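You operate a simulated robot arm through the tools that you are given. There is no shell and no other tool.

The job below is to be done with a simulated two-armed robot. You get a single attempt, and the scene is never put back.

Task
Pick up the glue jar with the latest date from the middle shelf of the store rack with one hand, pass it to the other hand and put it on the fourth shelf from the bottom of the store rack. Set down upright: glue jar.
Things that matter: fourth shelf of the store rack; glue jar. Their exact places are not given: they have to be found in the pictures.

The check looks at the end state, three seconds after you hand in, the way a careful person would. Anything else that was tipped, shoved, dropped, spilled or broken makes it a failure.

Robot
Two 6-joint arms with two-finger grippers on one trunk, on a base that moves. Base frame: it is fixed to the floor where the robot stands at the start and does not move with it; the origin is under the middle of the robot, x ahead of it, y to its left, z up. Readings come in m, rad, newtons and seconds.
The left shoulder is at the start at [0.06, 0.143, 0.9], the right one opposite. With the tool pointing down near the work surface each hand reaches from about 0.26 to 0.7 m from the robot's upright axis, wherever it stands, measured 20 degrees to its own side. Places, roughly: fourth shelf of the store rack [0.6, 0, 1.3]. Payload 2.45 kg a hand.
The tool frame of a hand sits at the grasp point between the pads (the TCP): z along the fingers, y along the line on which they close. The tips reach 0.026 m beyond it. The gripper opens to 0.096 m; its body begins 0.069 m behind the TCP.
Orientation is that of the tool frame in the base frame, as a unit quaternion [w, x, y, z]. With the fingers straight down and closing along the base's y, the tool's x points along the base's -x, its y along +y and its z along -z.

Tools
- The arms move only by the tool play_rows. It takes "left_motion", "right_motion" or both (then of equal length, played together; a hand with none holds still); each is a list of rows, each an object (a shift or turn left out is 0, a gripper value left out holds the last) with "delta_pos": the shift along the base's x, y, z in units of 150 mm (1.0 is 150 mm), a list of three; "delta_rot": the turn, a rotation vector about the base's x, y, z in units of 60 degrees (1.0 is 60 degrees), a list of three. In form: [{"delta_pos": [x, y, z], "delta_rot": [rx, ry, rz]}, ...]. A call has 1 to 20 rows; each row is the pose to reach, as a shift and turn from the pose commanded when the call began. "left_fingers" and "right_fingers" are, for a hand that has rows, the gripper command, from -1 (fully open) to 1 (shut), values between in proportion, set as the call begins (left out, the last holds). A call with a number of a shift or a turn outside -1 to 1 is refused whole. Each row takes 0.2 s and may step no farther than 0.05 m and 0.15 rad from the row before; otherwise, or with a gripper value out of range, the whole call is refused. A pose out of reach is approached as far as the arm can. The call stops where the force on the tool passes 40 N (or 10 N more than at its start, if that is more) or the arm is blocked; 0.2 s more then pass. Each finger travels about 0.0799 m/s and halts on what it meets, pressing with about 33 N; the grip force reading is that of the motor and also rises with nothing between the fingers. The clock runs only during rows and for 0.2 s after the last one: add rows that repeat a pose to give the fingers time. The reply holds the time, the measured pose of the TCP, the force on the tool along the base axes, the opening and the grip force, in the units named above and with some noise, with the torque about the TCP (base axes, N m) and any sound that the robot's microphone picked up, and new pictures: "show" is both (left out), scene, wrist or none (wrist: the cameras of the hands that moved).
- Cameras (640 x 400 px; columns grow to the right, rows downward): "scene" is now at [0.1388, -0.0154, 1.5077]; the picture's right is [-0.19, -0.98, 0.00], its down [-0.70, 0.14, -0.70] and it looks along [0.69, -0.13, -0.72] (base axes); focal length 214 px, centre (320, 200). "left" rides on the left gripper at [0.082, -0.003, -0.098] in its tool frame; the picture's right is [0.04, 1.00, 0.00], its down [-0.73, 0.03, -0.68] and it looks along [-0.68, 0.03, 0.73] (tool axes); focal length 256 px, centre (320, 200). "right" rides on the right gripper at [0.082, 0.003, -0.098] in its tool frame; the picture's right is [-0.04, 1.00, 0.00], its down [-0.73, -0.03, -0.68] and it looks along [-0.68, -0.03, 0.73] (tool axes); focal length 256 px, centre (320, 200).
- slide_trunk(by): slides the trunk up (or, below 0, down) by that many m; the arms and the scene camera ride with it, the base frame stays. It gives what a move gives, with no picture.
- base_move(legs): drives the robot by 1 to 6 legs, each [ahead, turn to the left] in m and rad, along the robot's own axes; the way and the turn of a leg run together, so that a leg with both is an arc; at most 1.5 m and 3.142 rad a leg. The arms and the cameras ride along, it lands a little off, and it stops where it bumps. It gives what a move gives, and a new picture of the scene camera.
- head_to(pan, tilt): turns the head with the scene camera to pan (to the left, within 1.501 rad either way) and tilt (down, from -0.506 to 1.204), counted from straight ahead of the robot. It gives what a move gives, and a new picture of the scene camera.
- locate(camera, pixels): for up to 12 pixels [column, row] of the newest picture of that camera ("zoom" is the newest enlarged one), the place [x, y, z] in the base frame of the surface seen there, good to about 0.003 m. It takes no simulated time.
- zoom(camera, box): a new picture of the part [left, top, right, bottom] of that camera's present view, enlarged. It takes no simulated time.
- close_job(): hands the job in; it is judged then, once.

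Open the grippers and draw the arms clear of the work before you hand the job in, unless the task says otherwise.

The tools are called after "Request:" by a JSON object that holds its "op" and its "data". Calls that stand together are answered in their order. play_rows: Moves the arms, as the interface text tells. Its arguments: {"type":"object","properties":{"left_motion":{"type":"array"},"left_fingers":{"type":"number"},"right_motion":{"type":"array"},"right_fingers":{"type":"number"},"show":{"type":"string","enum":["both","scene","wrist","none"]}},"required":[]} The other tools are called the same way: slide_trunk (by) moves the trunk up or down; base_move (legs) drives the base; head_to (pan, tilt) turns the head that bears the scene camera; locate (camera, pixels) gives the place of the surface under pixels of a picture; zoom (camera, box) takes an enlarged picture of a part of a camera's view; close_job () hands the job in.

At the start:

```text
time_s: 0.0
left_position: [0.3624, 0.2506, 0.9995]
left_tcp_rot: [0.0, 0.002, 1.0, 0.0]
left_wrist_force: [-1.2, 0.8, -0.8]
left_ft_torque: [-0.02, 0.02, 0.0]
left_gripper_width: 0.096
left_grasp_force: 0.0
right_position: [0.3614, -0.0802, 0.9998]
right_tcp_rot: [0.0, 0.002, 1.0, 0.001]
right_wrist_force: [-0.4, -0.3, -0.3]
right_ft_torque: [0.0, -0.02, -0.02]
right_gripper_width: 0.0961
right_grasp_force: 0.1
trunk travel left (down, up): [-0.525, 0.065]
robot x, y, heading: [-0.0031, -0.0002, 0.002]
head pan, tilt (commanded): [-0.192, 0.798]
```

scene: 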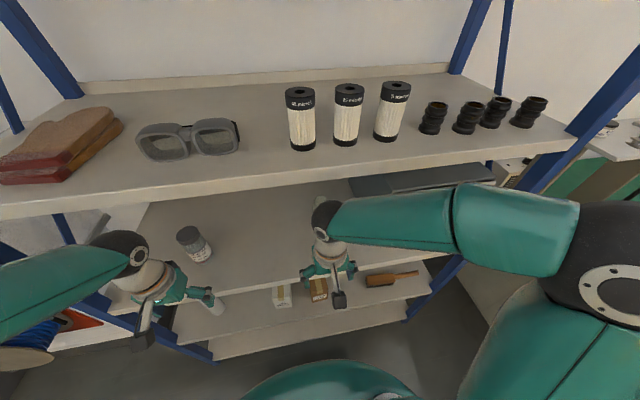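
right: 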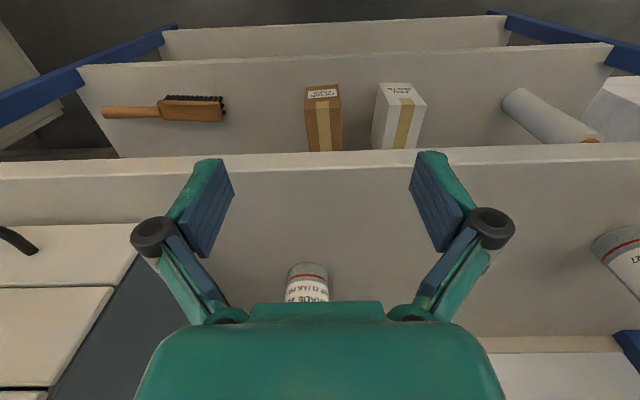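
left: 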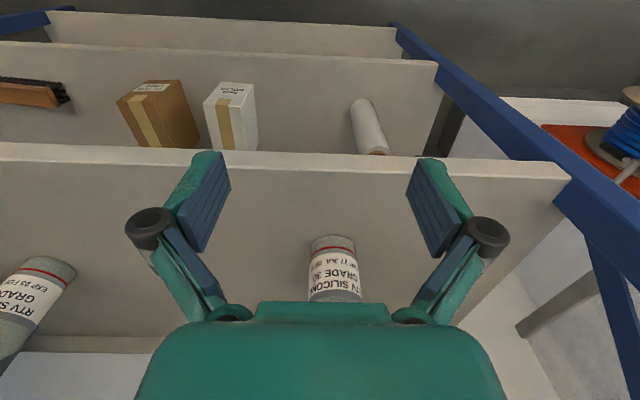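

The left wrist view shows a jar at about (335,270) and one at (35,300); the right wrist view shows jars at (307,285) and (620,260). I zoom on these to read labels.

Request:
{"op": "zoom", "data": {"camera": "left", "box": [280, 220, 400, 310]}}

Request:
{"op": "zoom", "data": {"camera": "left", "box": [0, 240, 120, 370]}}

Request:
{"op": "zoom", "data": {"camera": "right", "box": [260, 245, 360, 310]}}

Request:
{"op": "zoom", "data": {"camera": "scene", "box": [140, 190, 440, 360]}}

```text
4.44 times, centred on (340, 265) of left
```

zoom: 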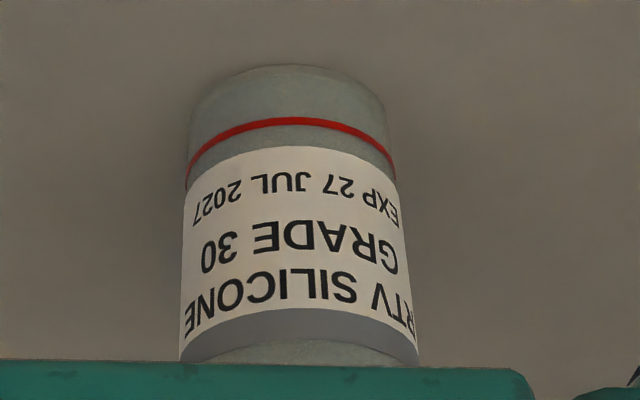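

```text
3.08 times, centred on (60, 305) of left
```

zoom: 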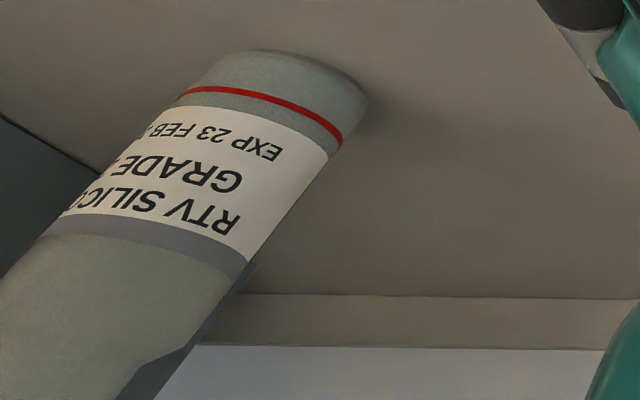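

```text
6.15 times, centred on (310, 278) of right
```

zoom: 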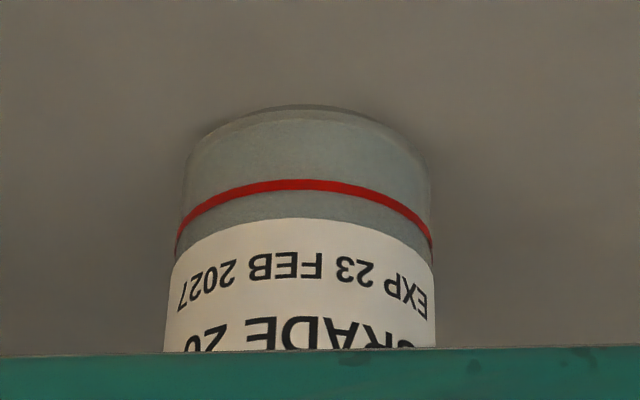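

```text
2.13 times, centred on (290, 275) of scene
```

zoom: 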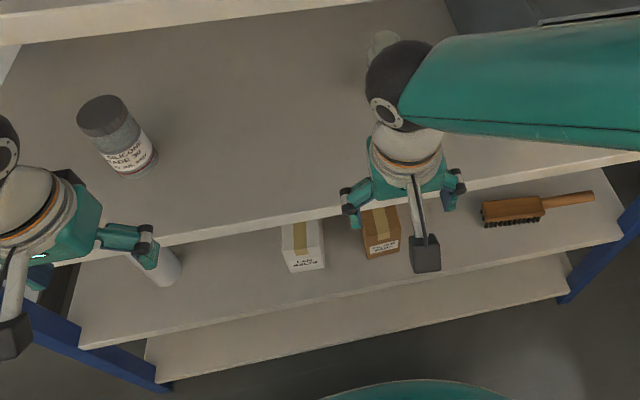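

The left jar (scene (195,245)) reads 27 JUL 2027 and the one behind the right hand reads 23 FEB 2027. I look around with the head for other jars on the middle shelf.

Request:
{"op": "head_to", "data": {"pan": 0.0, "tilt": 0.9}}

Request:
{"op": "head_to", "data": {"pan": -0.1, "tilt": 0.3}}

```text
time_s: 0.7
left_position: [0.3616, 0.2497, 1.0001]
left_tcp_rot: [0.001, 0.002, 1.0, 0.0]
left_wrist_force: [0.4, 0.1, 1.0]
left_ft_torque: [-0.02, 0.02, -0.01]
left_gripper_width: 0.0961
left_grasp_force: 0.1
right_position: [0.3615, -0.0792, 0.9994]
right_tcp_rot: [0.0, 0.001, 1.0, 0.0]
right_wrist_force: [0.1, -0.4, -0.5]
right_ft_torque: [-0.02, -0.02, 0.02]
right_gripper_width: 0.096
right_grasp_force: 0.1
trunk travel left (down, up): [-0.525, 0.065]
robot x, y, heading: [0.0019, -0.0013, -0.002]
head pan, tilt (commanded): [0.0, 0.901]
```

scene: 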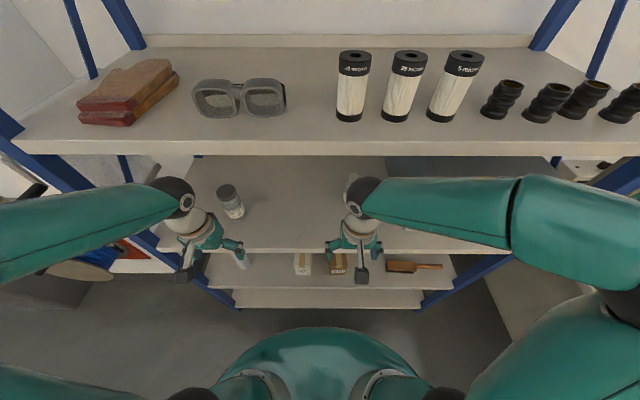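

```text
time_s: 1.7
left_position: [0.3618, 0.2505, 0.9989]
left_tcp_rot: [-0.001, 0.002, 1.0, 0.0]
left_wrist_force: [0.4, 0.1, 0.2]
left_ft_torque: [0.02, -0.04, -0.04]
left_gripper_width: 0.0962
left_grasp_force: 0.1
right_position: [0.3625, -0.0809, 0.9994]
right_tcp_rot: [0.0, 0.002, 1.0, 0.0]
right_wrist_force: [-1.0, -0.4, -0.4]
right_ft_torque: [0.0, 0.01, 0.0]
right_gripper_width: 0.096
right_grasp_force: 0.0
trunk travel left (down, up): [-0.525, 0.065]
robot x, y, heading: [0.0008, -0.0011, 0.0]
head pan, tilt (commanded): [-0.099, 0.3]
```

scene: 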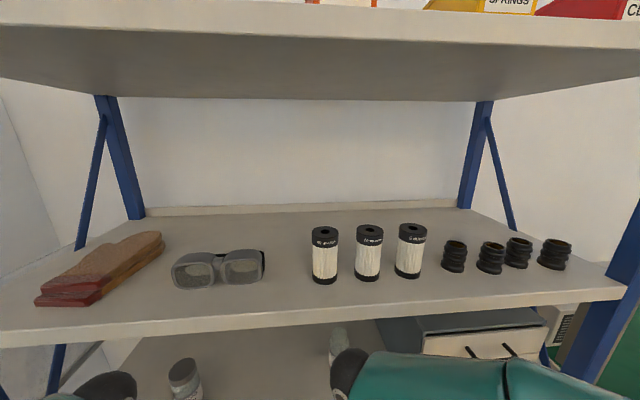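

The goggles/filters shelf is the fourth, with jars on the one below. I locate shelf features and jar positions.

Request:
{"op": "locate", "data": {"camera": "scene", "pixels": [[290, 240], [290, 290], [290, 312], [290, 325], [210, 320], [325, 275], [240, 275], [300, 215], [160, 290], [300, 95], [300, 30], [460, 310]]}}

Request:
{"op": "head_to", "data": {"pan": 0.0, "tilt": 0.75}}

```text
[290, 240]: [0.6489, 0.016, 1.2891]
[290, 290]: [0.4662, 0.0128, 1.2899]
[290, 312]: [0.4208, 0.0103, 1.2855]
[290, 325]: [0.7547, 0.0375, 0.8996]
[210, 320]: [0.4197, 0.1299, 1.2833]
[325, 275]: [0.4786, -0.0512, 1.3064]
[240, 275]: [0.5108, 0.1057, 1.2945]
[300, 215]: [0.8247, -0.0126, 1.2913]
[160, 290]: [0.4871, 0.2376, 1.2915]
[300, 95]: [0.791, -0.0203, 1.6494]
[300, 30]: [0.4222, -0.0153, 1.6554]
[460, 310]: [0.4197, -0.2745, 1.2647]
```

```text
time_s: 2.6
left_position: [0.3612, 0.2495, 0.999]
left_tcp_rot: [0.001, 0.002, 1.0, 0.0]
left_wrist_force: [0.6, 0.3, -0.3]
left_ft_torque: [0.01, 0.01, -0.01]
left_gripper_width: 0.0956
left_grasp_force: 0.1
right_position: [0.3622, -0.0802, 0.9999]
right_tcp_rot: [0.0, 0.002, 1.0, 0.0]
right_wrist_force: [-0.6, 0.8, -0.4]
right_ft_torque: [0.01, 0.0, -0.03]
right_gripper_width: 0.0963
right_grasp_force: 0.1
trunk travel left (down, up): [-0.525, 0.065]
robot x, y, heading: [0.0003, -0.0008, 0.004]
head pan, tilt (commanded): [0.0, 0.75]
```

scene: 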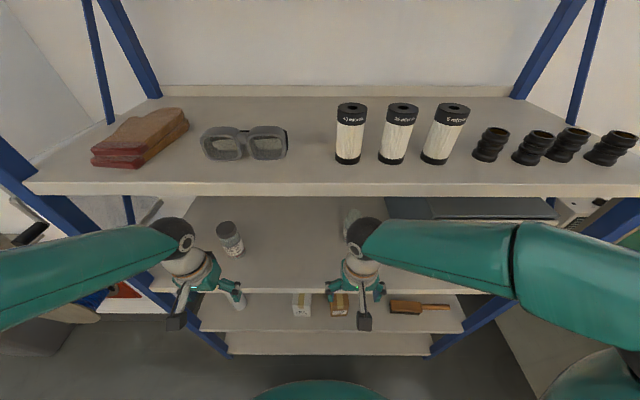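

Locate the jars and middle shelf's front edge.

Request:
{"op": "locate", "data": {"camera": "scene", "pixels": [[225, 226], [232, 240], [232, 252], [350, 214], [300, 282], [300, 292], [300, 240], [420, 205], [450, 215], [530, 215], [320, 186], [320, 194]]}}

Request:
{"op": "locate", "data": {"camera": "left", "pixels": [[333, 240], [333, 260], [335, 298], [35, 290], [300, 200], [300, 158], [500, 240], [60, 265], [20, 330]]}}

Request:
{"op": "locate", "data": {"camera": "right", "pixels": [[307, 266], [307, 290], [612, 240], [630, 260], [60, 260], [100, 190], [560, 340], [360, 220], [250, 260]]}}

Request:
{"op": "zoom", "data": {"camera": "scene", "box": [180, 190, 480, 300]}}

```text
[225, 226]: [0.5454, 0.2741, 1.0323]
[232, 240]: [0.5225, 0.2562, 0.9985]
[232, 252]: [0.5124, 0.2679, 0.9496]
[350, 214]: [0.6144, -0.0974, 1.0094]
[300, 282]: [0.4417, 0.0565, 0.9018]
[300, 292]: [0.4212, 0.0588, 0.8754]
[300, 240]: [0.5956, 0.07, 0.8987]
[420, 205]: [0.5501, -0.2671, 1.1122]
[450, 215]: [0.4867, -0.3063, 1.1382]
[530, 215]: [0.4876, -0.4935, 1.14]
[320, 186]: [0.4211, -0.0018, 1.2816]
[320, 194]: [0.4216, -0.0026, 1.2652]
```

```text
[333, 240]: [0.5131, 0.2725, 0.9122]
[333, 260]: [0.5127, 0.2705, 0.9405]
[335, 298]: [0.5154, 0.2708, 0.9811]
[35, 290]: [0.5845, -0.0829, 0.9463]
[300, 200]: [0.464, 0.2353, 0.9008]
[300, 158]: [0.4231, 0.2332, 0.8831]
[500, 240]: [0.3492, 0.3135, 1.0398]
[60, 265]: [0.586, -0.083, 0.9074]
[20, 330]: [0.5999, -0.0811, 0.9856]
```

```text
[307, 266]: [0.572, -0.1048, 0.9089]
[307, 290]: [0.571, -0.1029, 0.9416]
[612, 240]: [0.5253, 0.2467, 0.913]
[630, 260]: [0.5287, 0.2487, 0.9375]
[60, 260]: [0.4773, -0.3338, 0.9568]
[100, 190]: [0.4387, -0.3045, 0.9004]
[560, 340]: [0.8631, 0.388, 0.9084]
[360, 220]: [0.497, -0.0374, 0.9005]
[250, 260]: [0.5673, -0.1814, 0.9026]
```

```text
2.13 times, centred on (330, 245) of scene
```

zoom: 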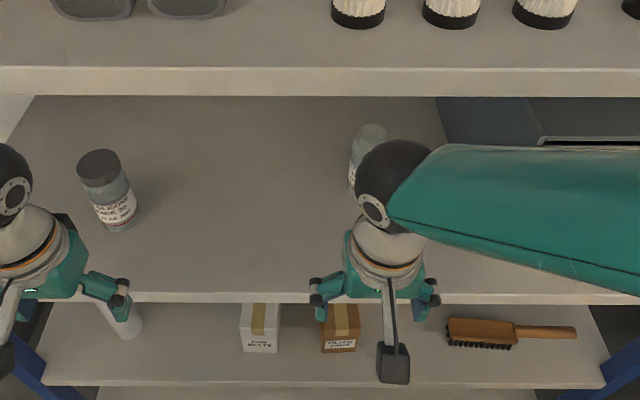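

Two jars visible on the middle shelf: (0.537,0.27) JUL 2027 and (0.60,-0.09) FEB 2027. I now study the fourth shelf for free space with a closer view.

Request:
{"op": "head_to", "data": {"pan": 0.1, "tilt": 0.5}}

Request:
{"op": "zoom", "data": {"camera": "scene", "box": [20, 140, 420, 300]}}

```text
time_s: 3.4
left_position: [0.3616, 0.2515, 0.9994]
left_tcp_rot: [0.0, 0.002, 1.0, 0.0]
left_wrist_force: [0.0, 0.8, -0.2]
left_ft_torque: [-0.02, 0.01, -0.01]
left_gripper_width: 0.096
left_grasp_force: 0.0
right_position: [0.3619, -0.0797, 0.9989]
right_tcp_rot: [0.0, 0.001, 1.0, 0.0]
right_wrist_force: [-0.1, -0.8, -0.1]
right_ft_torque: [0.02, 0.03, 0.02]
right_gripper_width: 0.0963
right_grasp_force: 0.0
trunk travel left (down, up): [-0.525, 0.065]
robot x, y, heading: [0.0013, -0.0021, -0.004]
head pan, tilt (commanded): [0.099, 0.499]
```

scene: 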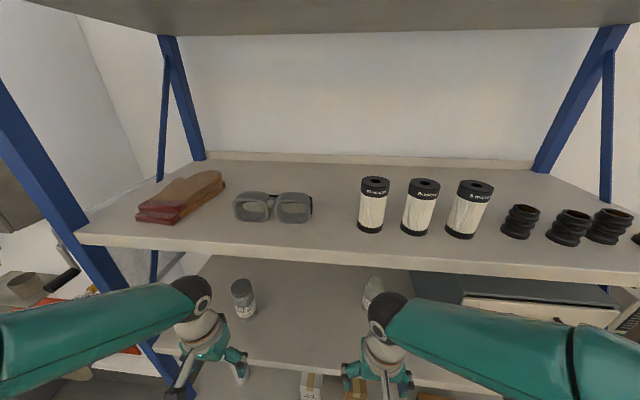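

```text
1.60 times, centred on (220, 220) of scene
```

zoom: 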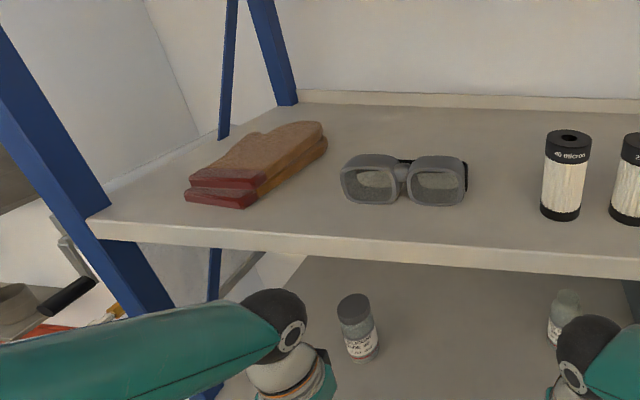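

Measure extents of items on the fourth shelf.

Request:
{"op": "locate", "data": {"camera": "scene", "pixels": [[173, 223], [222, 188], [236, 220], [237, 195], [310, 218], [310, 200], [289, 223], [357, 228], [371, 235], [375, 180], [420, 237], [464, 239]]}}

Request:
{"op": "locate", "data": {"camera": "scene", "pixels": [[335, 200], [335, 230], [335, 248], [250, 185], [300, 175], [200, 230], [120, 225], [330, 30], [300, 192], [274, 210], [250, 222], [390, 230]]}}

Request:
{"op": "zoom", "data": {"camera": "scene", "box": [200, 260, 420, 340]}}

```text
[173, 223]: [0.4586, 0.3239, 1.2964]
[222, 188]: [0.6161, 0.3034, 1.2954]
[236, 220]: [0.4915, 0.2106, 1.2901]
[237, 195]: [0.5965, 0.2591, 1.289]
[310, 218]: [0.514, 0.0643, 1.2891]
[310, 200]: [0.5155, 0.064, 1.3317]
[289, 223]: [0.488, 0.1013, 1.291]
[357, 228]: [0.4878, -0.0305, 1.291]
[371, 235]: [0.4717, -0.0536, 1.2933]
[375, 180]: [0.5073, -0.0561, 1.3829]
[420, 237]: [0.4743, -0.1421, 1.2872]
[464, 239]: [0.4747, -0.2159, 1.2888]
```

```text
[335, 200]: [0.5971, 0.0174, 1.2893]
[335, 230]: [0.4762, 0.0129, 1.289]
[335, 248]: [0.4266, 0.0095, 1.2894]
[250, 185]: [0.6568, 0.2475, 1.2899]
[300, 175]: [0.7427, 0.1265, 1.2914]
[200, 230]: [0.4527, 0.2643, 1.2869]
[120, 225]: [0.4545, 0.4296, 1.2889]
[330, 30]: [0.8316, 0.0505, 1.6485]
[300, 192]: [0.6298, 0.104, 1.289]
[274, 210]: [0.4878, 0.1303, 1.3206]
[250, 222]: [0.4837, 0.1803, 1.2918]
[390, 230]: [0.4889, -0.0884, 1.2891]
```

```text
2.91 times, centred on (310, 300) of scene
```

zoom: 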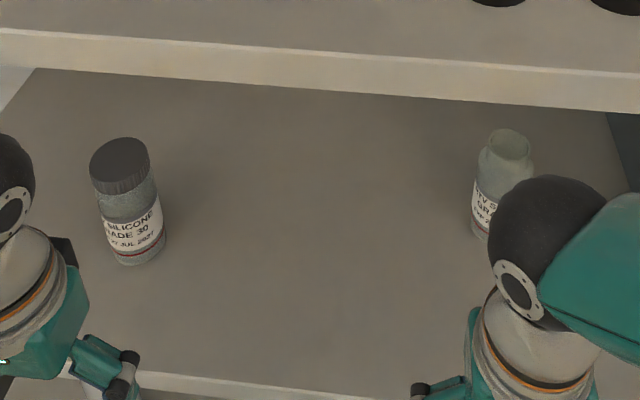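

Fourth shelf top is z≈1.29 (front edge x≈0.42), with a free gap at about (0.465,0.02) between goggles and filters. The jar to take is the left one at ≈(0.541,0.270), 27 JUL 2027. First I pitch the left hand to about 40° below horizontal, in front of the shelf.

Request:
{"op": "play_rows", "data": {"left_motion": [{"delta_pos": [0, 0.02, -0.02], "delta_rot": [0, -0.12, 0]}, {"delta_pos": [0, 0.04, -0.05], "delta_rot": [0, -0.24, 0]}, {"delta_pos": [0, 0.06, -0.08], "delta_rot": [0, -0.36, 0]}, {"delta_pos": [0, 0.08, -0.11], "delta_rot": [0, -0.48, 0]}, {"delta_pos": [0, 0.1, -0.14], "delta_rot": [0, -0.6, 0]}, {"delta_pos": [0, 0.12, -0.17], "delta_rot": [0, -0.72, 0]}, {"delta_pos": [0, 0.13, -0.2], "delta_rot": [0, -0.8333, 0]}, {"delta_pos": [0, 0.13, -0.2], "delta_rot": [0, -0.8333, 0]}], "left_fingers": -1, "show": "both"}}

```text
time_s: 5.2
left_position: [0.4388, 0.2802, 1.0152]
left_tcp_rot: [0.421, 0.001, 0.907, 0.002]
left_wrist_force: [-0.2, -0.1, -0.3]
left_ft_torque: [0.01, 0.0, -0.03]
left_gripper_width: 0.0962
left_grasp_force: 0.0
left hand out of reach, approached as far as the arm can: row 4, 5, 6, 7, 8
right_position: [0.3613, -0.0802, 1.0]
right_tcp_rot: [0.0, 0.002, 1.0, 0.001]
right_wrist_force: [-0.3, -0.2, -0.4]
right_ft_torque: [-0.02, -0.02, 0.04]
right_gripper_width: 0.0959
right_grasp_force: 0.1
trunk travel left (down, up): [-0.525, 0.065]
robot x, y, heading: [-0.001, -0.0012, -0.001]
head pan, tilt (commanded): [0.099, 0.499]
```

scene: 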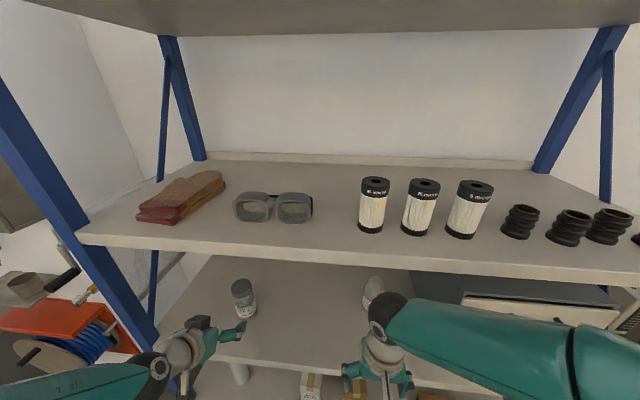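
left: 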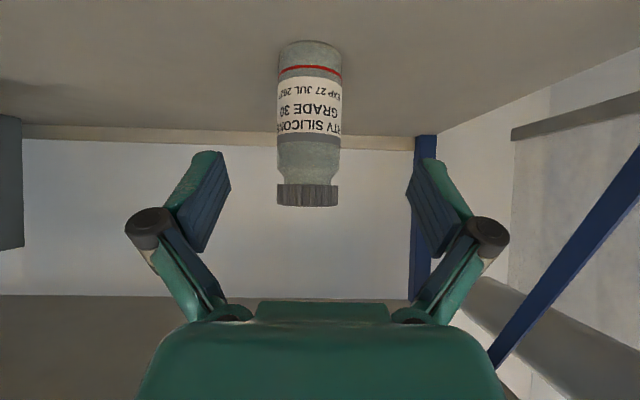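

The left hand now sits at (0.439,0.280,1.015), pitched 40° down; the jar is dead ahead at column 309. I locate jar points from the wrist picture.

Request:
{"op": "locate", "data": {"camera": "left", "pixels": [[309, 55], [309, 100], [309, 145], [309, 165], [309, 195], [281, 100], [339, 100], [281, 195], [336, 195], [309, 44], [200, 60], [400, 60]]}}

Request:
{"op": "zoom", "data": {"camera": "left", "box": [230, 20, 390, 220]}}

Request:
{"op": "locate", "data": {"camera": "scene", "pixels": [[241, 283], [241, 291], [243, 305], [374, 280], [374, 295], [155, 367], [210, 335], [243, 328], [195, 320]]}}

```text
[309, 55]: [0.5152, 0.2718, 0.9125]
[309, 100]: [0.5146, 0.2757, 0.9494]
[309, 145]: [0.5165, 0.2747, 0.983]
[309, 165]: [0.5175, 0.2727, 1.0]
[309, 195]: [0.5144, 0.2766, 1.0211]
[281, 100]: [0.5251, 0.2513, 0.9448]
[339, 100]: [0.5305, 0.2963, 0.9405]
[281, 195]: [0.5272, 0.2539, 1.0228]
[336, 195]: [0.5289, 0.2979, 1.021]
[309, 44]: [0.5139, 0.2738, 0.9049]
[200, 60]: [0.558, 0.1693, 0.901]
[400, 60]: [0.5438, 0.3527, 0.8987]
```

```text
2.00 times, centred on (310, 120) of left
```

zoom: 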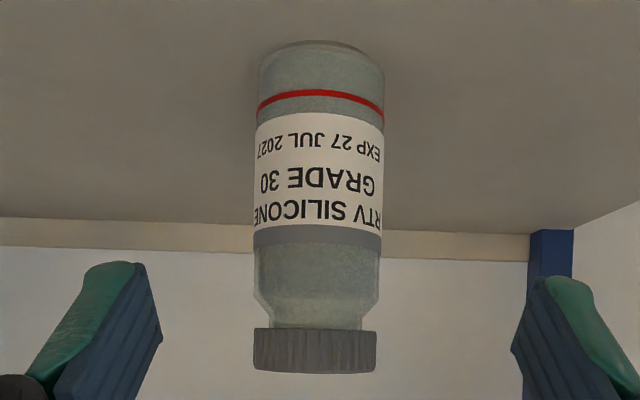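

```text
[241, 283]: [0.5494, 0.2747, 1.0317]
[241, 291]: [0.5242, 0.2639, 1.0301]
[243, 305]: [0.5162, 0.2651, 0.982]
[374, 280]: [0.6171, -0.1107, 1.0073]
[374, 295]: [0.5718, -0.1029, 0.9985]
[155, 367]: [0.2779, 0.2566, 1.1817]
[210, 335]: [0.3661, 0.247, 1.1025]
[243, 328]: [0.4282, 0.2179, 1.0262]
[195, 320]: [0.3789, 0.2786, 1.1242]
```

Jar axis is at about (0.540, 0.274), radius ≈0.025, top z≈1.035. I make a small downward test to learn which pose the commands count from after the clamped move.

Request:
{"op": "play_rows", "data": {"left_motion": [{"delta_pos": [0, 0, -0.1]}, {"delta_pos": [0, 0, -0.2]}, {"delta_pos": [0, 0, -0.2]}], "show": "none"}}

```text
time_s: 6.0
left_position: [0.4508, 0.2713, 0.9994]
left_tcp_rot: [0.421, 0.0, 0.907, 0.004]
left_wrist_force: [-0.8, -0.2, -0.3]
left_ft_torque: [-0.04, -0.02, 0.01]
left_gripper_width: 0.0958
left_grasp_force: 0.2
left hand out of reach, approached as far as the arm can: row 1, 2, 3
right_position: [0.3629, -0.0792, 0.9994]
right_tcp_rot: [0.0, 0.002, 1.0, 0.0]
right_wrist_force: [0.5, 0.3, -0.2]
right_ft_torque: [0.01, 0.03, -0.03]
right_gripper_width: 0.0959
right_grasp_force: 0.1
trunk travel left (down, up): [-0.525, 0.065]
robot x, y, heading: [0.0002, -0.0001, -0.002]
head pan, tilt (commanded): [0.099, 0.499]
```

The hand is limited because the arm is folded too tightly this close. I back the base off 0.15 m (hands are clear of everything behind them) to gain working room.

Request:
{"op": "base_move", "data": {"legs": [[-0.15, 0]]}}

```text
time_s: 7.4
left_position: [0.2965, 0.2718, 0.9996]
left_tcp_rot: [0.421, 0.001, 0.907, 0.003]
left_wrist_force: [-0.2, -1.0, 0.6]
left_ft_torque: [-0.02, 0.0, 0.01]
left_gripper_width: 0.0958
left_grasp_force: 0.1
right_position: [0.2101, -0.0791, 0.9997]
right_tcp_rot: [0.001, 0.002, 1.0, -0.001]
right_wrist_force: [-0.6, 1.0, 0.9]
right_ft_torque: [0.01, -0.01, 0.04]
right_gripper_width: 0.096
right_grasp_force: 0.0
trunk travel left (down, up): [-0.525, 0.065]
robot x, y, heading: [-0.1497, -0.0034, 0.004]
head pan, tilt (commanded): [0.099, 0.499]
```

scene: 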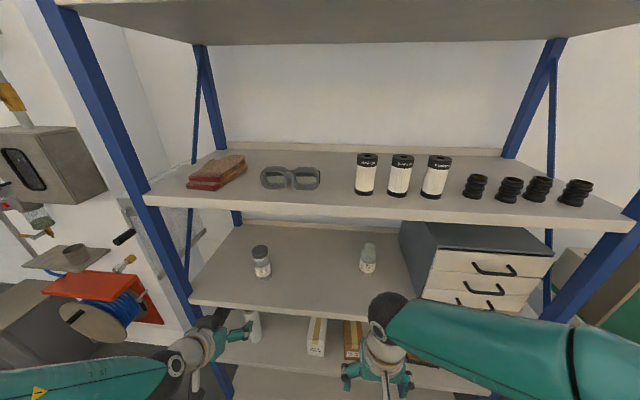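

Now both jars on the middle shelf are fully visible at (261,262) and (368,258); I zoom to check dates and that there are no others.

Request:
{"op": "zoom", "data": {"camera": "scene", "box": [230, 225, 430, 310]}}

Request:
{"op": "locate", "data": {"camera": "scene", "pixels": [[260, 248], [262, 263], [368, 243], [368, 265], [330, 303], [200, 300], [400, 250], [255, 320], [440, 250]]}}

```text
3.20 times, centred on (330, 268) of scene
```

zoom: 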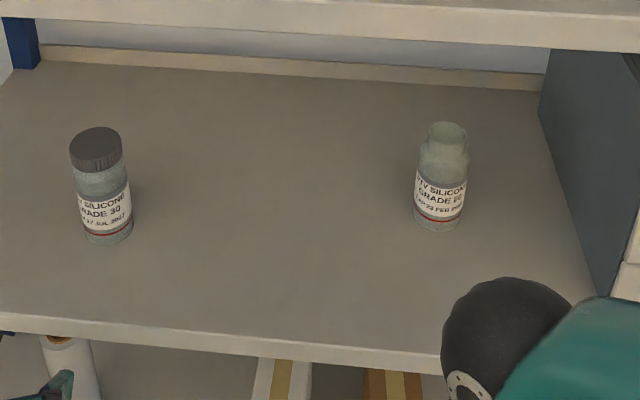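

```text
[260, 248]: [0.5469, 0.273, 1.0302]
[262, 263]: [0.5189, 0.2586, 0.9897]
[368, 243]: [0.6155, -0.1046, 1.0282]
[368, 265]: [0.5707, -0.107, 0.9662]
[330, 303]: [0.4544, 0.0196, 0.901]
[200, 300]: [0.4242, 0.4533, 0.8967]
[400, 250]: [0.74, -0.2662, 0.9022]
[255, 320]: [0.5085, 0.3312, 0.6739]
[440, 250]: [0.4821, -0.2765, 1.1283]
```

Only two jars; the left one (27 JUL 2027) is the target. I advance the left hand 0.09 m in x as a test of the reference pose while still in front of the shelf.

Request:
{"op": "play_rows", "data": {"left_motion": [{"delta_pos": [0.2, 0, 0]}, {"delta_pos": [0.4, 0, 0]}, {"delta_pos": [0.6, 0, 0]}, {"delta_pos": [0.6, 0, 0]}], "show": "none"}}

```text
time_s: 8.4
left_position: [0.3872, 0.2702, 0.9999]
left_tcp_rot: [0.42, 0.0, 0.907, 0.004]
left_wrist_force: [-0.9, 0.1, -0.8]
left_ft_torque: [0.0, -0.02, -0.03]
left_gripper_width: 0.0961
left_grasp_force: 0.0
right_position: [0.2104, -0.0806, 0.9997]
right_tcp_rot: [0.0, 0.002, 1.0, 0.001]
right_wrist_force: [0.5, -0.6, 0.1]
right_ft_torque: [0.01, 0.0, 0.02]
right_gripper_width: 0.096
right_grasp_force: 0.0
trunk travel left (down, up): [-0.525, 0.065]
robot x, y, heading: [-0.1512, -0.0017, -0.0]
head pan, tilt (commanded): [0.099, 0.499]
```

Commands now count from the actual pose: (0.387,0.270,1.000). I lower to z≈0.942 and take a wrist picture before going in.

Request:
{"op": "play_rows", "data": {"left_motion": [{"delta_pos": [0, 0.01, -0.13]}, {"delta_pos": [0, 0.02, -0.26]}, {"delta_pos": [0, 0.025, -0.387]}, {"delta_pos": [0, 0.025, -0.387]}], "show": "both"}}

```text
time_s: 9.4
left_position: [0.3917, 0.2661, 0.9474]
left_tcp_rot: [0.418, -0.002, 0.909, 0.007]
left_wrist_force: [-0.4, 0.1, 0.3]
left_ft_torque: [0.01, 0.0, -0.01]
left_gripper_width: 0.096
left_grasp_force: 0.1
left hand out of reach, approached as far as the arm can: row 3, 4
right_position: [0.2111, -0.0807, 0.9992]
right_tcp_rot: [-0.001, 0.001, 1.0, 0.0]
right_wrist_force: [-0.4, -0.4, 0.1]
right_ft_torque: [0.0, -0.01, 0.01]
right_gripper_width: 0.096
right_grasp_force: 0.1
trunk travel left (down, up): [-0.525, 0.065]
robot x, y, heading: [-0.1468, 0.001, 0.001]
head pan, tilt (commanded): [0.099, 0.499]
```

scene: 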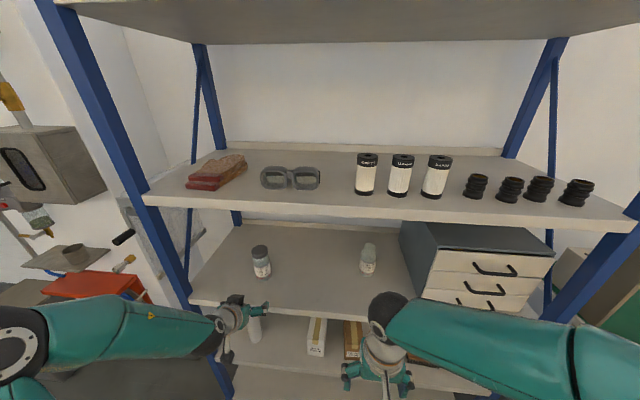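
left: 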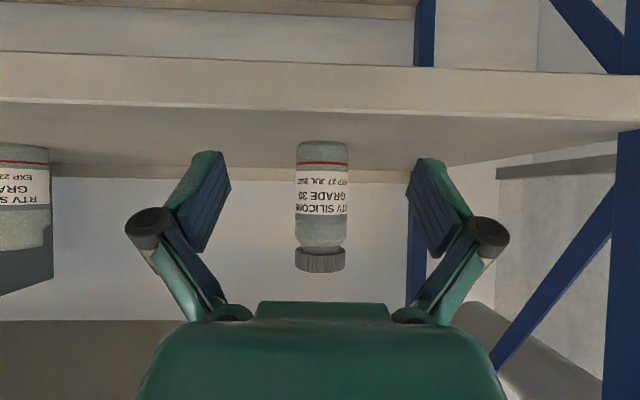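

Jar is centred between the fingers (col 321). I advance halfway and check pose before closing in.

Request:
{"op": "play_rows", "data": {"left_motion": [{"delta_pos": [0.2, 0.01, 0]}, {"delta_pos": [0.4, 0.03, -0.02]}, {"delta_pos": [0.55, 0.05, -0.03]}, {"delta_pos": [0.55, 0.05, -0.03]}], "show": "wrist"}}

```text
time_s: 10.4
left_position: [0.4743, 0.2734, 0.9424]
left_tcp_rot: [0.42, 0.0, 0.908, 0.003]
left_wrist_force: [-0.5, -0.3, 0.5]
left_ft_torque: [-0.03, 0.0, 0.02]
left_gripper_width: 0.0959
left_grasp_force: 0.0
right_position: [0.2112, -0.0812, 1.0017]
right_tcp_rot: [0.0, 0.001, 1.0, -0.001]
right_wrist_force: [-0.2, 0.2, -0.3]
right_ft_torque: [0.02, -0.03, -0.01]
right_gripper_width: 0.0959
right_grasp_force: 0.2
trunk travel left (down, up): [-0.525, 0.065]
robot x, y, heading: [-0.1545, 0.001, 0.002]
head pan, tilt (commanded): [0.099, 0.499]
```

left: 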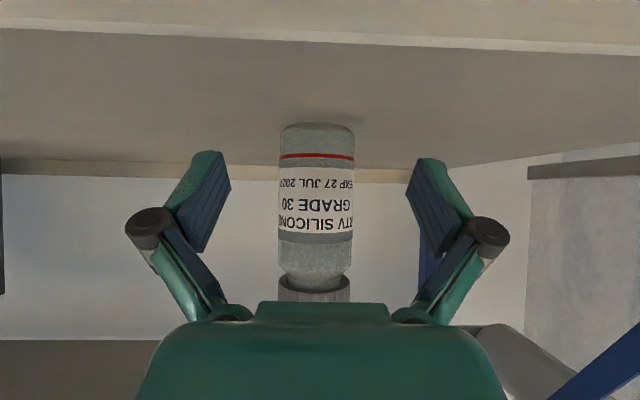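

Pose (0.474,0.273,0.942), jar centred. I go in the remaining 0.065 m.

Request:
{"op": "play_rows", "data": {"left_motion": [{"delta_pos": [0.12, 0, 0]}, {"delta_pos": [0.24, 0, 0]}, {"delta_pos": [0.36, 0.002, 0]}, {"delta_pos": [0.435, 0.003, 0]}, {"delta_pos": [0.435, 0.003, 0]}], "show": "both"}}

```text
time_s: 11.6
left_position: [0.5407, 0.276, 0.944]
left_tcp_rot: [0.42, 0.0, 0.908, 0.004]
left_wrist_force: [-0.2, 0.8, 0.7]
left_ft_torque: [0.02, 0.0, 0.01]
left_gripper_width: 0.0958
left_grasp_force: 0.1
right_position: [0.2118, -0.0796, 0.9994]
right_tcp_rot: [0.0, 0.002, 1.0, 0.0]
right_wrist_force: [-0.3, -0.6, -0.8]
right_ft_torque: [0.03, -0.01, 0.02]
right_gripper_width: 0.0959
right_grasp_force: 0.2
trunk travel left (down, up): [-0.525, 0.065]
robot x, y, heading: [-0.1505, -0.0008, 0.002]
head pan, tilt (commanded): [0.099, 0.499]
```

scene: 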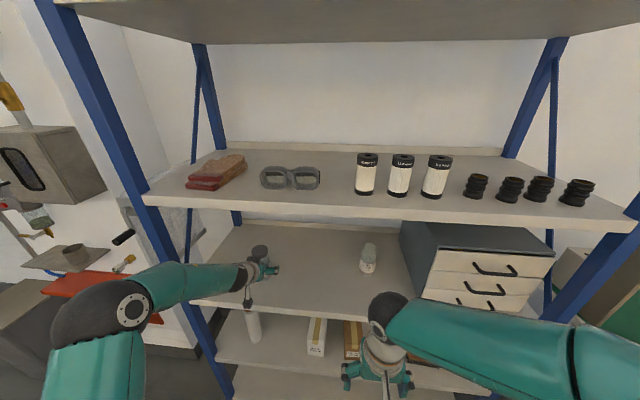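
left: 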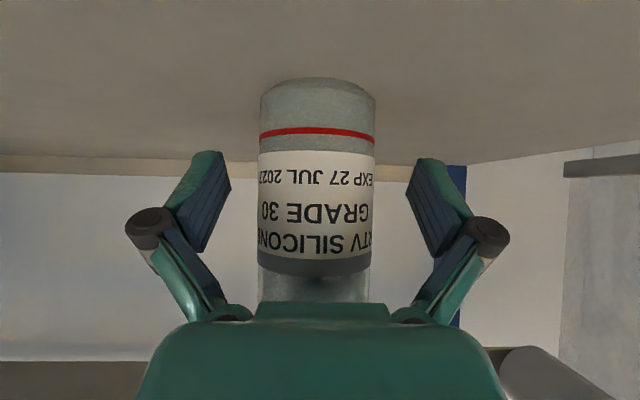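

TCP (0.541,0.276,0.944) surrounds the jar, which appears centred (258–375 between fingers 225 and 412). I close the left gripper.

Request:
{"op": "play_rows", "data": {"left_motion": [{"delta_pos": [0, 0, 0]}, {"delta_pos": [0, 0, 0]}, {"delta_pos": [0, 0, 0]}, {"delta_pos": [0, 0, 0]}, {"delta_pos": [0, 0, 0]}], "left_fingers": 1, "show": "wrist"}}

```text
time_s: 12.8
left_position: [0.539, 0.2744, 0.9439]
left_tcp_rot: [0.42, 0.0, 0.907, 0.004]
left_wrist_force: [0.4, -1.5, 0.8]
left_ft_torque: [0.07, 0.01, -0.03]
left_gripper_width: 0.0542
left_grasp_force: 33.4
right_position: [0.2111, -0.079, 0.9992]
right_tcp_rot: [0.0, 0.002, 1.0, 0.0]
right_wrist_force: [0.6, -0.4, -0.2]
right_ft_torque: [-0.03, 0.02, 0.01]
right_gripper_width: 0.096
right_grasp_force: 0.0
trunk travel left (down, up): [-0.525, 0.065]
robot x, y, heading: [-0.1512, 0.0027, 0.006]
head pan, tilt (commanded): [0.099, 0.499]
```

left: 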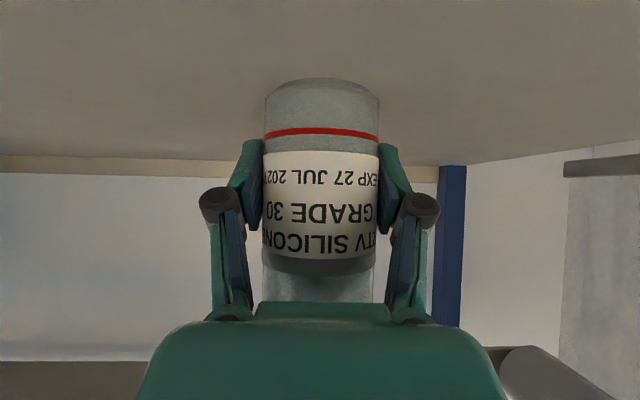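

Gripped: opening 0.054 m, 33 N. I lift 0.03 m and check.

Request:
{"op": "play_rows", "data": {"left_motion": [{"delta_pos": [0, 0, 0.05]}, {"delta_pos": [0, 0, 0.12]}, {"delta_pos": [0, 0, 0.2]}, {"delta_pos": [0, 0, 0.27]}, {"delta_pos": [0, 0, 0.27]}], "show": "both"}}

```text
time_s: 14.0
left_position: [0.54, 0.2753, 0.9836]
left_tcp_rot: [0.421, 0.001, 0.907, 0.004]
left_wrist_force: [-0.3, 0.5, -3.0]
left_ft_torque: [0.04, 0.01, -0.01]
left_gripper_width: 0.0547
left_grasp_force: 33.0
right_position: [0.2113, -0.0795, 0.9992]
right_tcp_rot: [-0.001, 0.002, 1.0, 0.0]
right_wrist_force: [-0.8, 0.3, 0.3]
right_ft_torque: [0.01, -0.05, -0.03]
right_gripper_width: 0.096
right_grasp_force: 0.0
trunk travel left (down, up): [-0.525, 0.065]
robot x, y, heading: [-0.1505, 0.0011, 0.001]
head pan, tilt (commanded): [0.099, 0.499]
```

scene: 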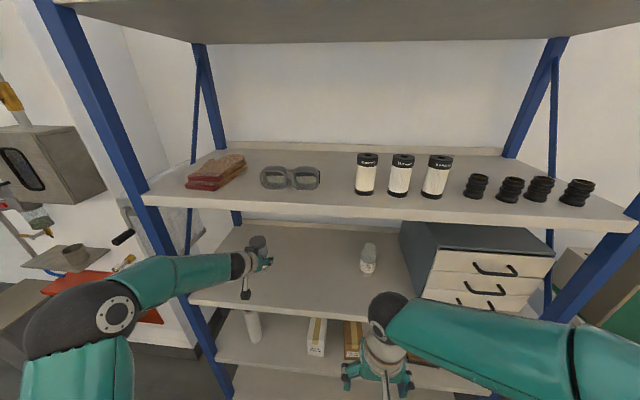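
left: 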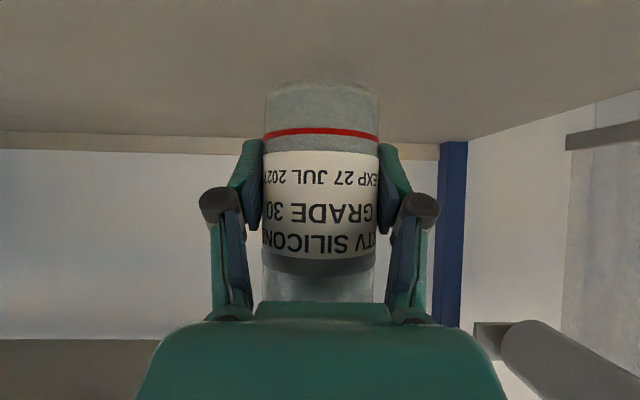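

The jar is held (opening 0.055, about 3 N weight). I draw it straight back out of the shelf.

Request:
{"op": "play_rows", "data": {"left_motion": [{"delta_pos": [-0.15, 0, 0]}, {"delta_pos": [-0.32, 0, 0.02]}, {"delta_pos": [-0.5, 0, 0.06]}, {"delta_pos": [-0.68, 0, 0.12]}, {"delta_pos": [-0.85, 0, 0.18]}, {"delta_pos": [-1.0, 0, 0.24]}, {"delta_pos": [-1.0, 0, 0.24]}], "show": "scene"}}

```text
time_s: 15.6
left_position: [0.3897, 0.2756, 1.0185]
left_tcp_rot: [0.42, 0.0, 0.908, 0.004]
left_wrist_force: [0.3, 0.2, -2.8]
left_ft_torque: [0.0, 0.0, -0.03]
left_gripper_width: 0.0548
left_grasp_force: 32.7
right_position: [0.2118, -0.08, 0.9987]
right_tcp_rot: [0.0, 0.002, 1.0, 0.0]
right_wrist_force: [-0.1, 0.5, 0.7]
right_ft_torque: [0.0, 0.04, -0.01]
right_gripper_width: 0.0958
right_grasp_force: 0.1
trunk travel left (down, up): [-0.525, 0.065]
robot x, y, heading: [-0.1528, -0.0006, 0.0]
head pan, tilt (commanded): [0.099, 0.499]
```

scene: 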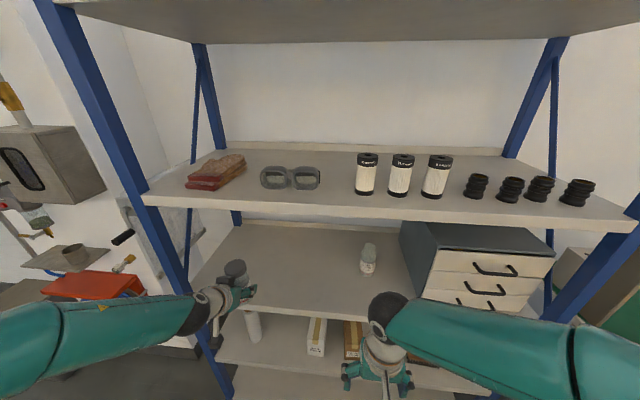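

Jar is clear of the shelf. I back the base another 0.15 m for a roomy hand-over.

Request:
{"op": "base_move", "data": {"legs": [[-0.15, 0]]}}

Request:
{"op": "head_to", "data": {"pan": 0.0, "tilt": 0.65}}

```text
time_s: 17.0
left_position: [0.2378, 0.2759, 1.0193]
left_tcp_rot: [0.421, -0.001, 0.907, 0.004]
left_wrist_force: [0.2, 0.5, -2.9]
left_ft_torque: [0.01, 0.01, 0.01]
left_gripper_width: 0.0548
left_grasp_force: 33.1
right_position: [0.0601, -0.0794, 0.9998]
right_tcp_rot: [0.001, 0.0, 1.0, 0.001]
right_wrist_force: [-0.8, 0.4, 1.0]
right_ft_torque: [0.01, -0.04, -0.02]
right_gripper_width: 0.0961
right_grasp_force: 0.1
trunk travel left (down, up): [-0.525, 0.065]
robot x, y, heading: [-0.2981, -0.0006, -0.003]
head pan, tilt (commanded): [0.099, 0.499]
```

scene: 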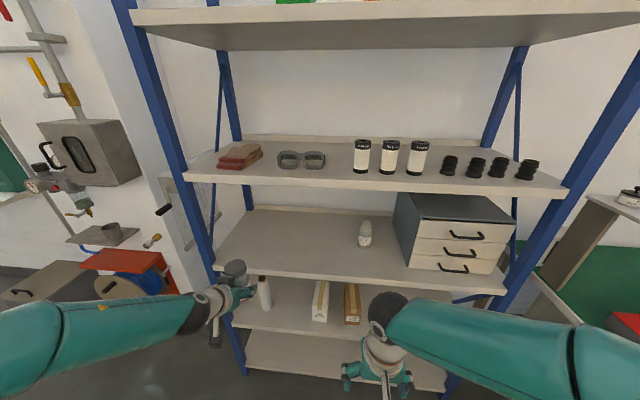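

```text
time_s: 17.7
left_position: [0.2399, 0.2755, 1.0198]
left_tcp_rot: [0.42, 0.0, 0.908, 0.003]
left_wrist_force: [0.0, 0.2, -2.3]
left_ft_torque: [0.01, 0.02, 0.0]
left_gripper_width: 0.0548
left_grasp_force: 33.6
right_position: [0.062, -0.0781, 1.0002]
right_tcp_rot: [0.0, 0.001, 1.0, -0.001]
right_wrist_force: [0.4, -0.9, -0.7]
right_ft_torque: [-0.01, 0.02, -0.01]
right_gripper_width: 0.0959
right_grasp_force: 0.0
trunk travel left (down, up): [-0.525, 0.065]
robot x, y, heading: [-0.3004, -0.0045, 0.003]
head pan, tilt (commanded): [0.0, 0.649]
```

scene: 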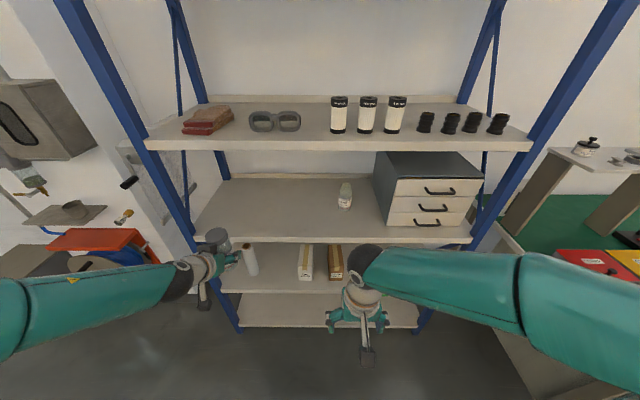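

Robot is at x≈-0.30 with plenty of space. I first bring the right hand out to its side and start turning it toward pointing left (+y), nearly horizontal.

Request:
{"op": "play_rows", "data": {"right_motion": [{"delta_pos": [0.051, -0.082, 0.048], "delta_rot": [0.0737, -0.0737, 0.0877]}, {"delta_pos": [0.103, -0.164, 0.095], "delta_rot": [0.1474, -0.1474, 0.1754]}, {"delta_pos": [0.154, -0.246, 0.143], "delta_rot": [0.2211, -0.2211, 0.2631]}, {"delta_pos": [0.206, -0.327, 0.19], "delta_rot": [0.2949, -0.2949, 0.3509]}, {"delta_pos": [0.257, -0.409, 0.238], "delta_rot": [0.3686, -0.3686, 0.4386]}, {"delta_pos": [0.309, -0.491, 0.285], "delta_rot": [0.4423, -0.4423, 0.5263]}, {"delta_pos": [0.36, -0.573, 0.333], "delta_rot": [0.516, -0.516, 0.614]}, {"delta_pos": [0.36, -0.573, 0.333], "delta_rot": [0.516, -0.516, 0.614]}], "show": "scene"}}

```text
time_s: 19.5
left_position: [0.2397, 0.2775, 1.0195]
left_tcp_rot: [0.42, 0.0, 0.907, 0.004]
left_wrist_force: [-0.4, 0.0, -2.7]
left_ft_torque: [-0.02, 0.05, -0.02]
left_gripper_width: 0.0544
left_grasp_force: 33.0
right_position: [0.1153, -0.1659, 1.0514]
right_tcp_rot: [0.258, -0.307, 0.878, 0.26]
right_wrist_force: [-0.1, -0.2, -0.1]
right_ft_torque: [-0.01, -0.04, -0.03]
right_gripper_width: 0.096
right_grasp_force: 0.2
trunk travel left (down, up): [-0.525, 0.065]
robot x, y, heading: [-0.3007, -0.0, 0.003]
head pan, tilt (commanded): [0.0, 0.649]
```

scene: 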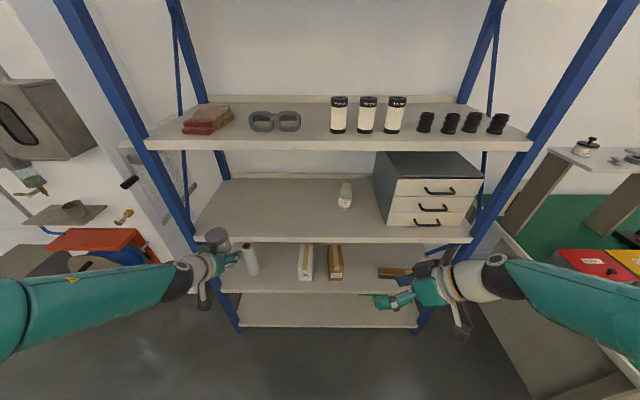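

The turn tracks as planned (quaternion matches). I finish the second half of the right hand's turn.

Request:
{"op": "play_rows", "data": {"right_motion": [{"delta_pos": [0.051, -0.082, 0.048], "delta_rot": [0.0737, -0.0737, 0.0877]}, {"delta_pos": [0.103, -0.164, 0.095], "delta_rot": [0.1474, -0.1474, 0.1754]}, {"delta_pos": [0.154, -0.246, 0.143], "delta_rot": [0.2211, -0.2211, 0.2631]}, {"delta_pos": [0.206, -0.327, 0.19], "delta_rot": [0.2949, -0.2949, 0.3509]}, {"delta_pos": [0.257, -0.409, 0.238], "delta_rot": [0.3686, -0.3686, 0.4386]}, {"delta_pos": [0.309, -0.491, 0.285], "delta_rot": [0.4423, -0.4423, 0.5263]}, {"delta_pos": [0.36, -0.573, 0.333], "delta_rot": [0.516, -0.516, 0.614]}, {"delta_pos": [0.36, -0.573, 0.333], "delta_rot": [0.516, -0.516, 0.614]}], "show": "both"}}

```text
time_s: 21.3
left_position: [0.2402, 0.2746, 1.0188]
left_tcp_rot: [0.42, -0.001, 0.907, 0.004]
left_wrist_force: [-0.4, -0.2, -3.0]
left_ft_torque: [-0.03, 0.0, -0.02]
left_gripper_width: 0.0543
left_grasp_force: 33.2
right_position: [0.1693, -0.2533, 1.1003]
right_tcp_rot: [-0.454, 0.542, -0.541, -0.456]
right_wrist_force: [-0.1, -1.2, 0.3]
right_ft_torque: [-0.01, 0.04, -0.04]
right_gripper_width: 0.096
right_grasp_force: 0.0
trunk travel left (down, up): [-0.525, 0.065]
robot x, y, heading: [-0.3008, -0.0008, -0.001]
head pan, tilt (commanded): [0.0, 0.649]
```

scene: 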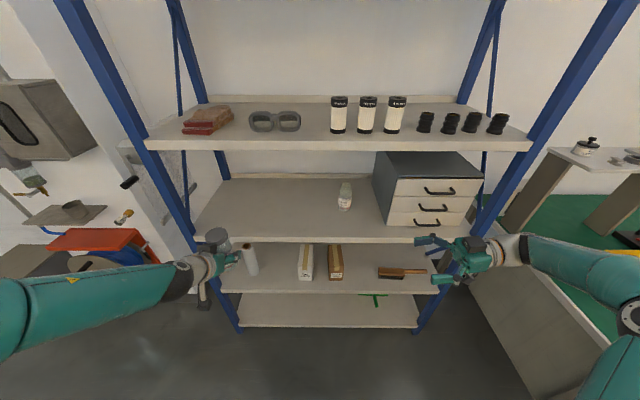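
right: 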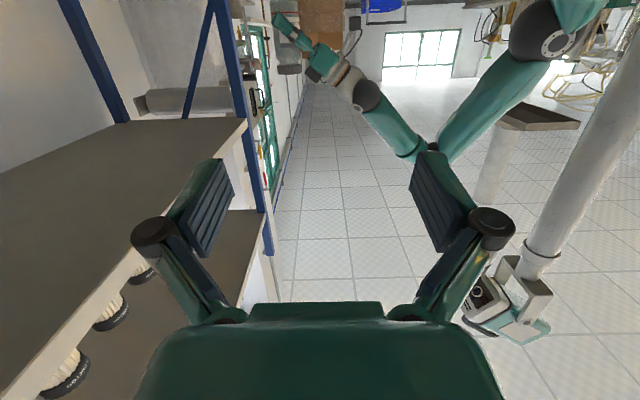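

Right hand is now horizontal, pointing +y at (0.169,-0.253,1.10). Now I turn the left hand (with the jar) about the vertical toward pointing -y and bring it to the middle, first half.

Request:
{"op": "play_rows", "data": {"left_motion": [{"delta_pos": [-0.02, -0.11, 0.03], "delta_rot": [0, 0, -0.095]}, {"delta_pos": [-0.04, -0.23, 0.06], "delta_rot": [0, 0, -0.19]}, {"delta_pos": [-0.06, -0.34, 0.09], "delta_rot": [0, 0, -0.286]}, {"delta_pos": [-0.08, -0.46, 0.11], "delta_rot": [0, 0, -0.381]}, {"delta_pos": [-0.1, -0.57, 0.14], "delta_rot": [0, 0, -0.476]}, {"delta_pos": [-0.12, -0.69, 0.17], "delta_rot": [0, 0, -0.571]}, {"delta_pos": [-0.133, -0.8, 0.2], "delta_rot": [0, 0, -0.6667]}, {"delta_pos": [-0.133, -0.8, 0.2], "delta_rot": [0, 0, -0.6667]}], "show": "both"}}

```text
time_s: 23.1
left_position: [0.2196, 0.156, 1.0496]
left_tcp_rot: [0.396, 0.31, 0.853, -0.139]
left_wrist_force: [-0.3, 0.4, -2.8]
left_ft_torque: [0.0, -0.01, 0.02]
left_gripper_width: 0.0543
left_grasp_force: 32.9
left hand out of reach, approached as far as the arm can: row 3, 4
right_position: [0.1689, -0.2527, 1.1004]
right_tcp_rot: [0.454, -0.541, 0.542, 0.455]
right_wrist_force: [-0.2, 0.2, -0.7]
right_ft_torque: [-0.02, -0.02, 0.02]
right_gripper_width: 0.0962
right_grasp_force: 0.0
trunk travel left (down, up): [-0.525, 0.065]
robot x, y, heading: [-0.3022, 0.0002, -0.0]
head pan, tilt (commanded): [0.0, 0.649]
```

scene: 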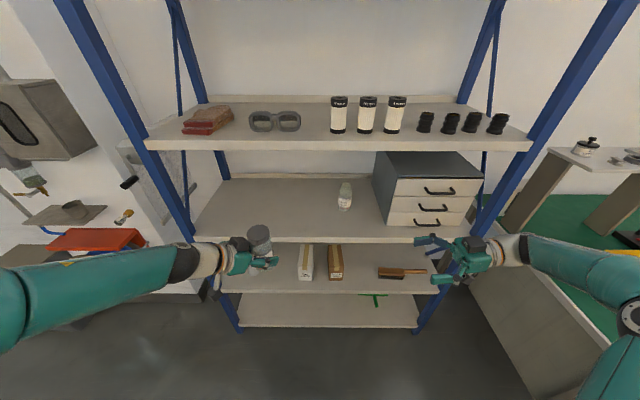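
left: 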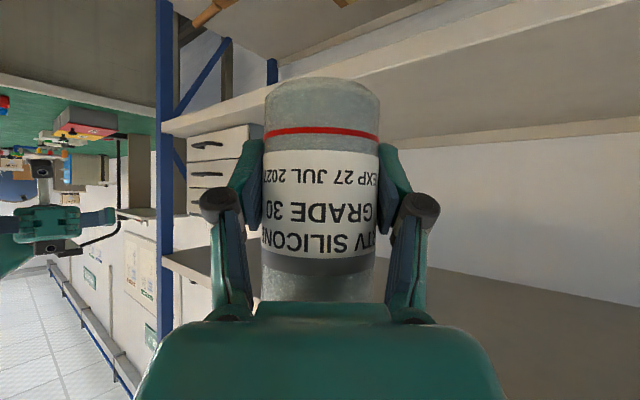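

Jar stays put in the grip at yaw −40°. I do the second half of the left turn to bring the jar to about (0.20,0.03).

Request:
{"op": "play_rows", "data": {"left_motion": [{"delta_pos": [-0.02, -0.12, 0.04], "delta_rot": [0, 0, -0.095]}, {"delta_pos": [-0.04, -0.24, 0.08], "delta_rot": [0, 0, -0.19]}, {"delta_pos": [-0.06, -0.36, 0.12], "delta_rot": [0, 0, -0.286]}, {"delta_pos": [-0.08, -0.48, 0.15], "delta_rot": [0, 0, -0.381]}, {"delta_pos": [-0.1, -0.6, 0.17], "delta_rot": [0, 0, -0.476]}, {"delta_pos": [-0.12, -0.72, 0.19], "delta_rot": [0, 0, -0.571]}, {"delta_pos": [-0.13, -0.84, 0.2], "delta_rot": [0, 0, -0.6667]}, {"delta_pos": [-0.13, -0.84, 0.2], "delta_rot": [0, 0, -0.6667]}], "show": "both"}}

```text
time_s: 24.9
left_position: [0.1991, 0.0303, 1.0793]
left_tcp_rot: [0.324, 0.583, 0.695, -0.267]
left_wrist_force: [1.2, -0.7, -2.8]
left_ft_torque: [-0.01, 0.0, 0.0]
left_gripper_width: 0.0542
left_grasp_force: 33.2
right_position: [0.1697, -0.2528, 1.1008]
right_tcp_rot: [0.454, -0.541, 0.542, 0.456]
right_wrist_force: [0.5, -0.1, -0.6]
right_ft_torque: [-0.03, 0.0, 0.03]
right_gripper_width: 0.0959
right_grasp_force: 0.1
trunk travel left (down, up): [-0.525, 0.065]
robot x, y, heading: [-0.3012, 0.0015, -0.001]
head pan, tilt (commanded): [0.0, 0.649]
```

scene: 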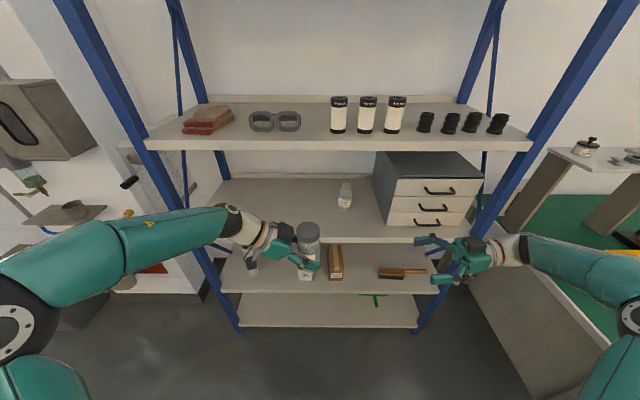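
left: 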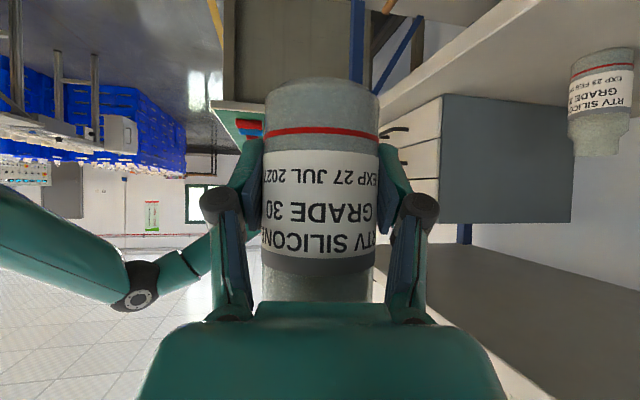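

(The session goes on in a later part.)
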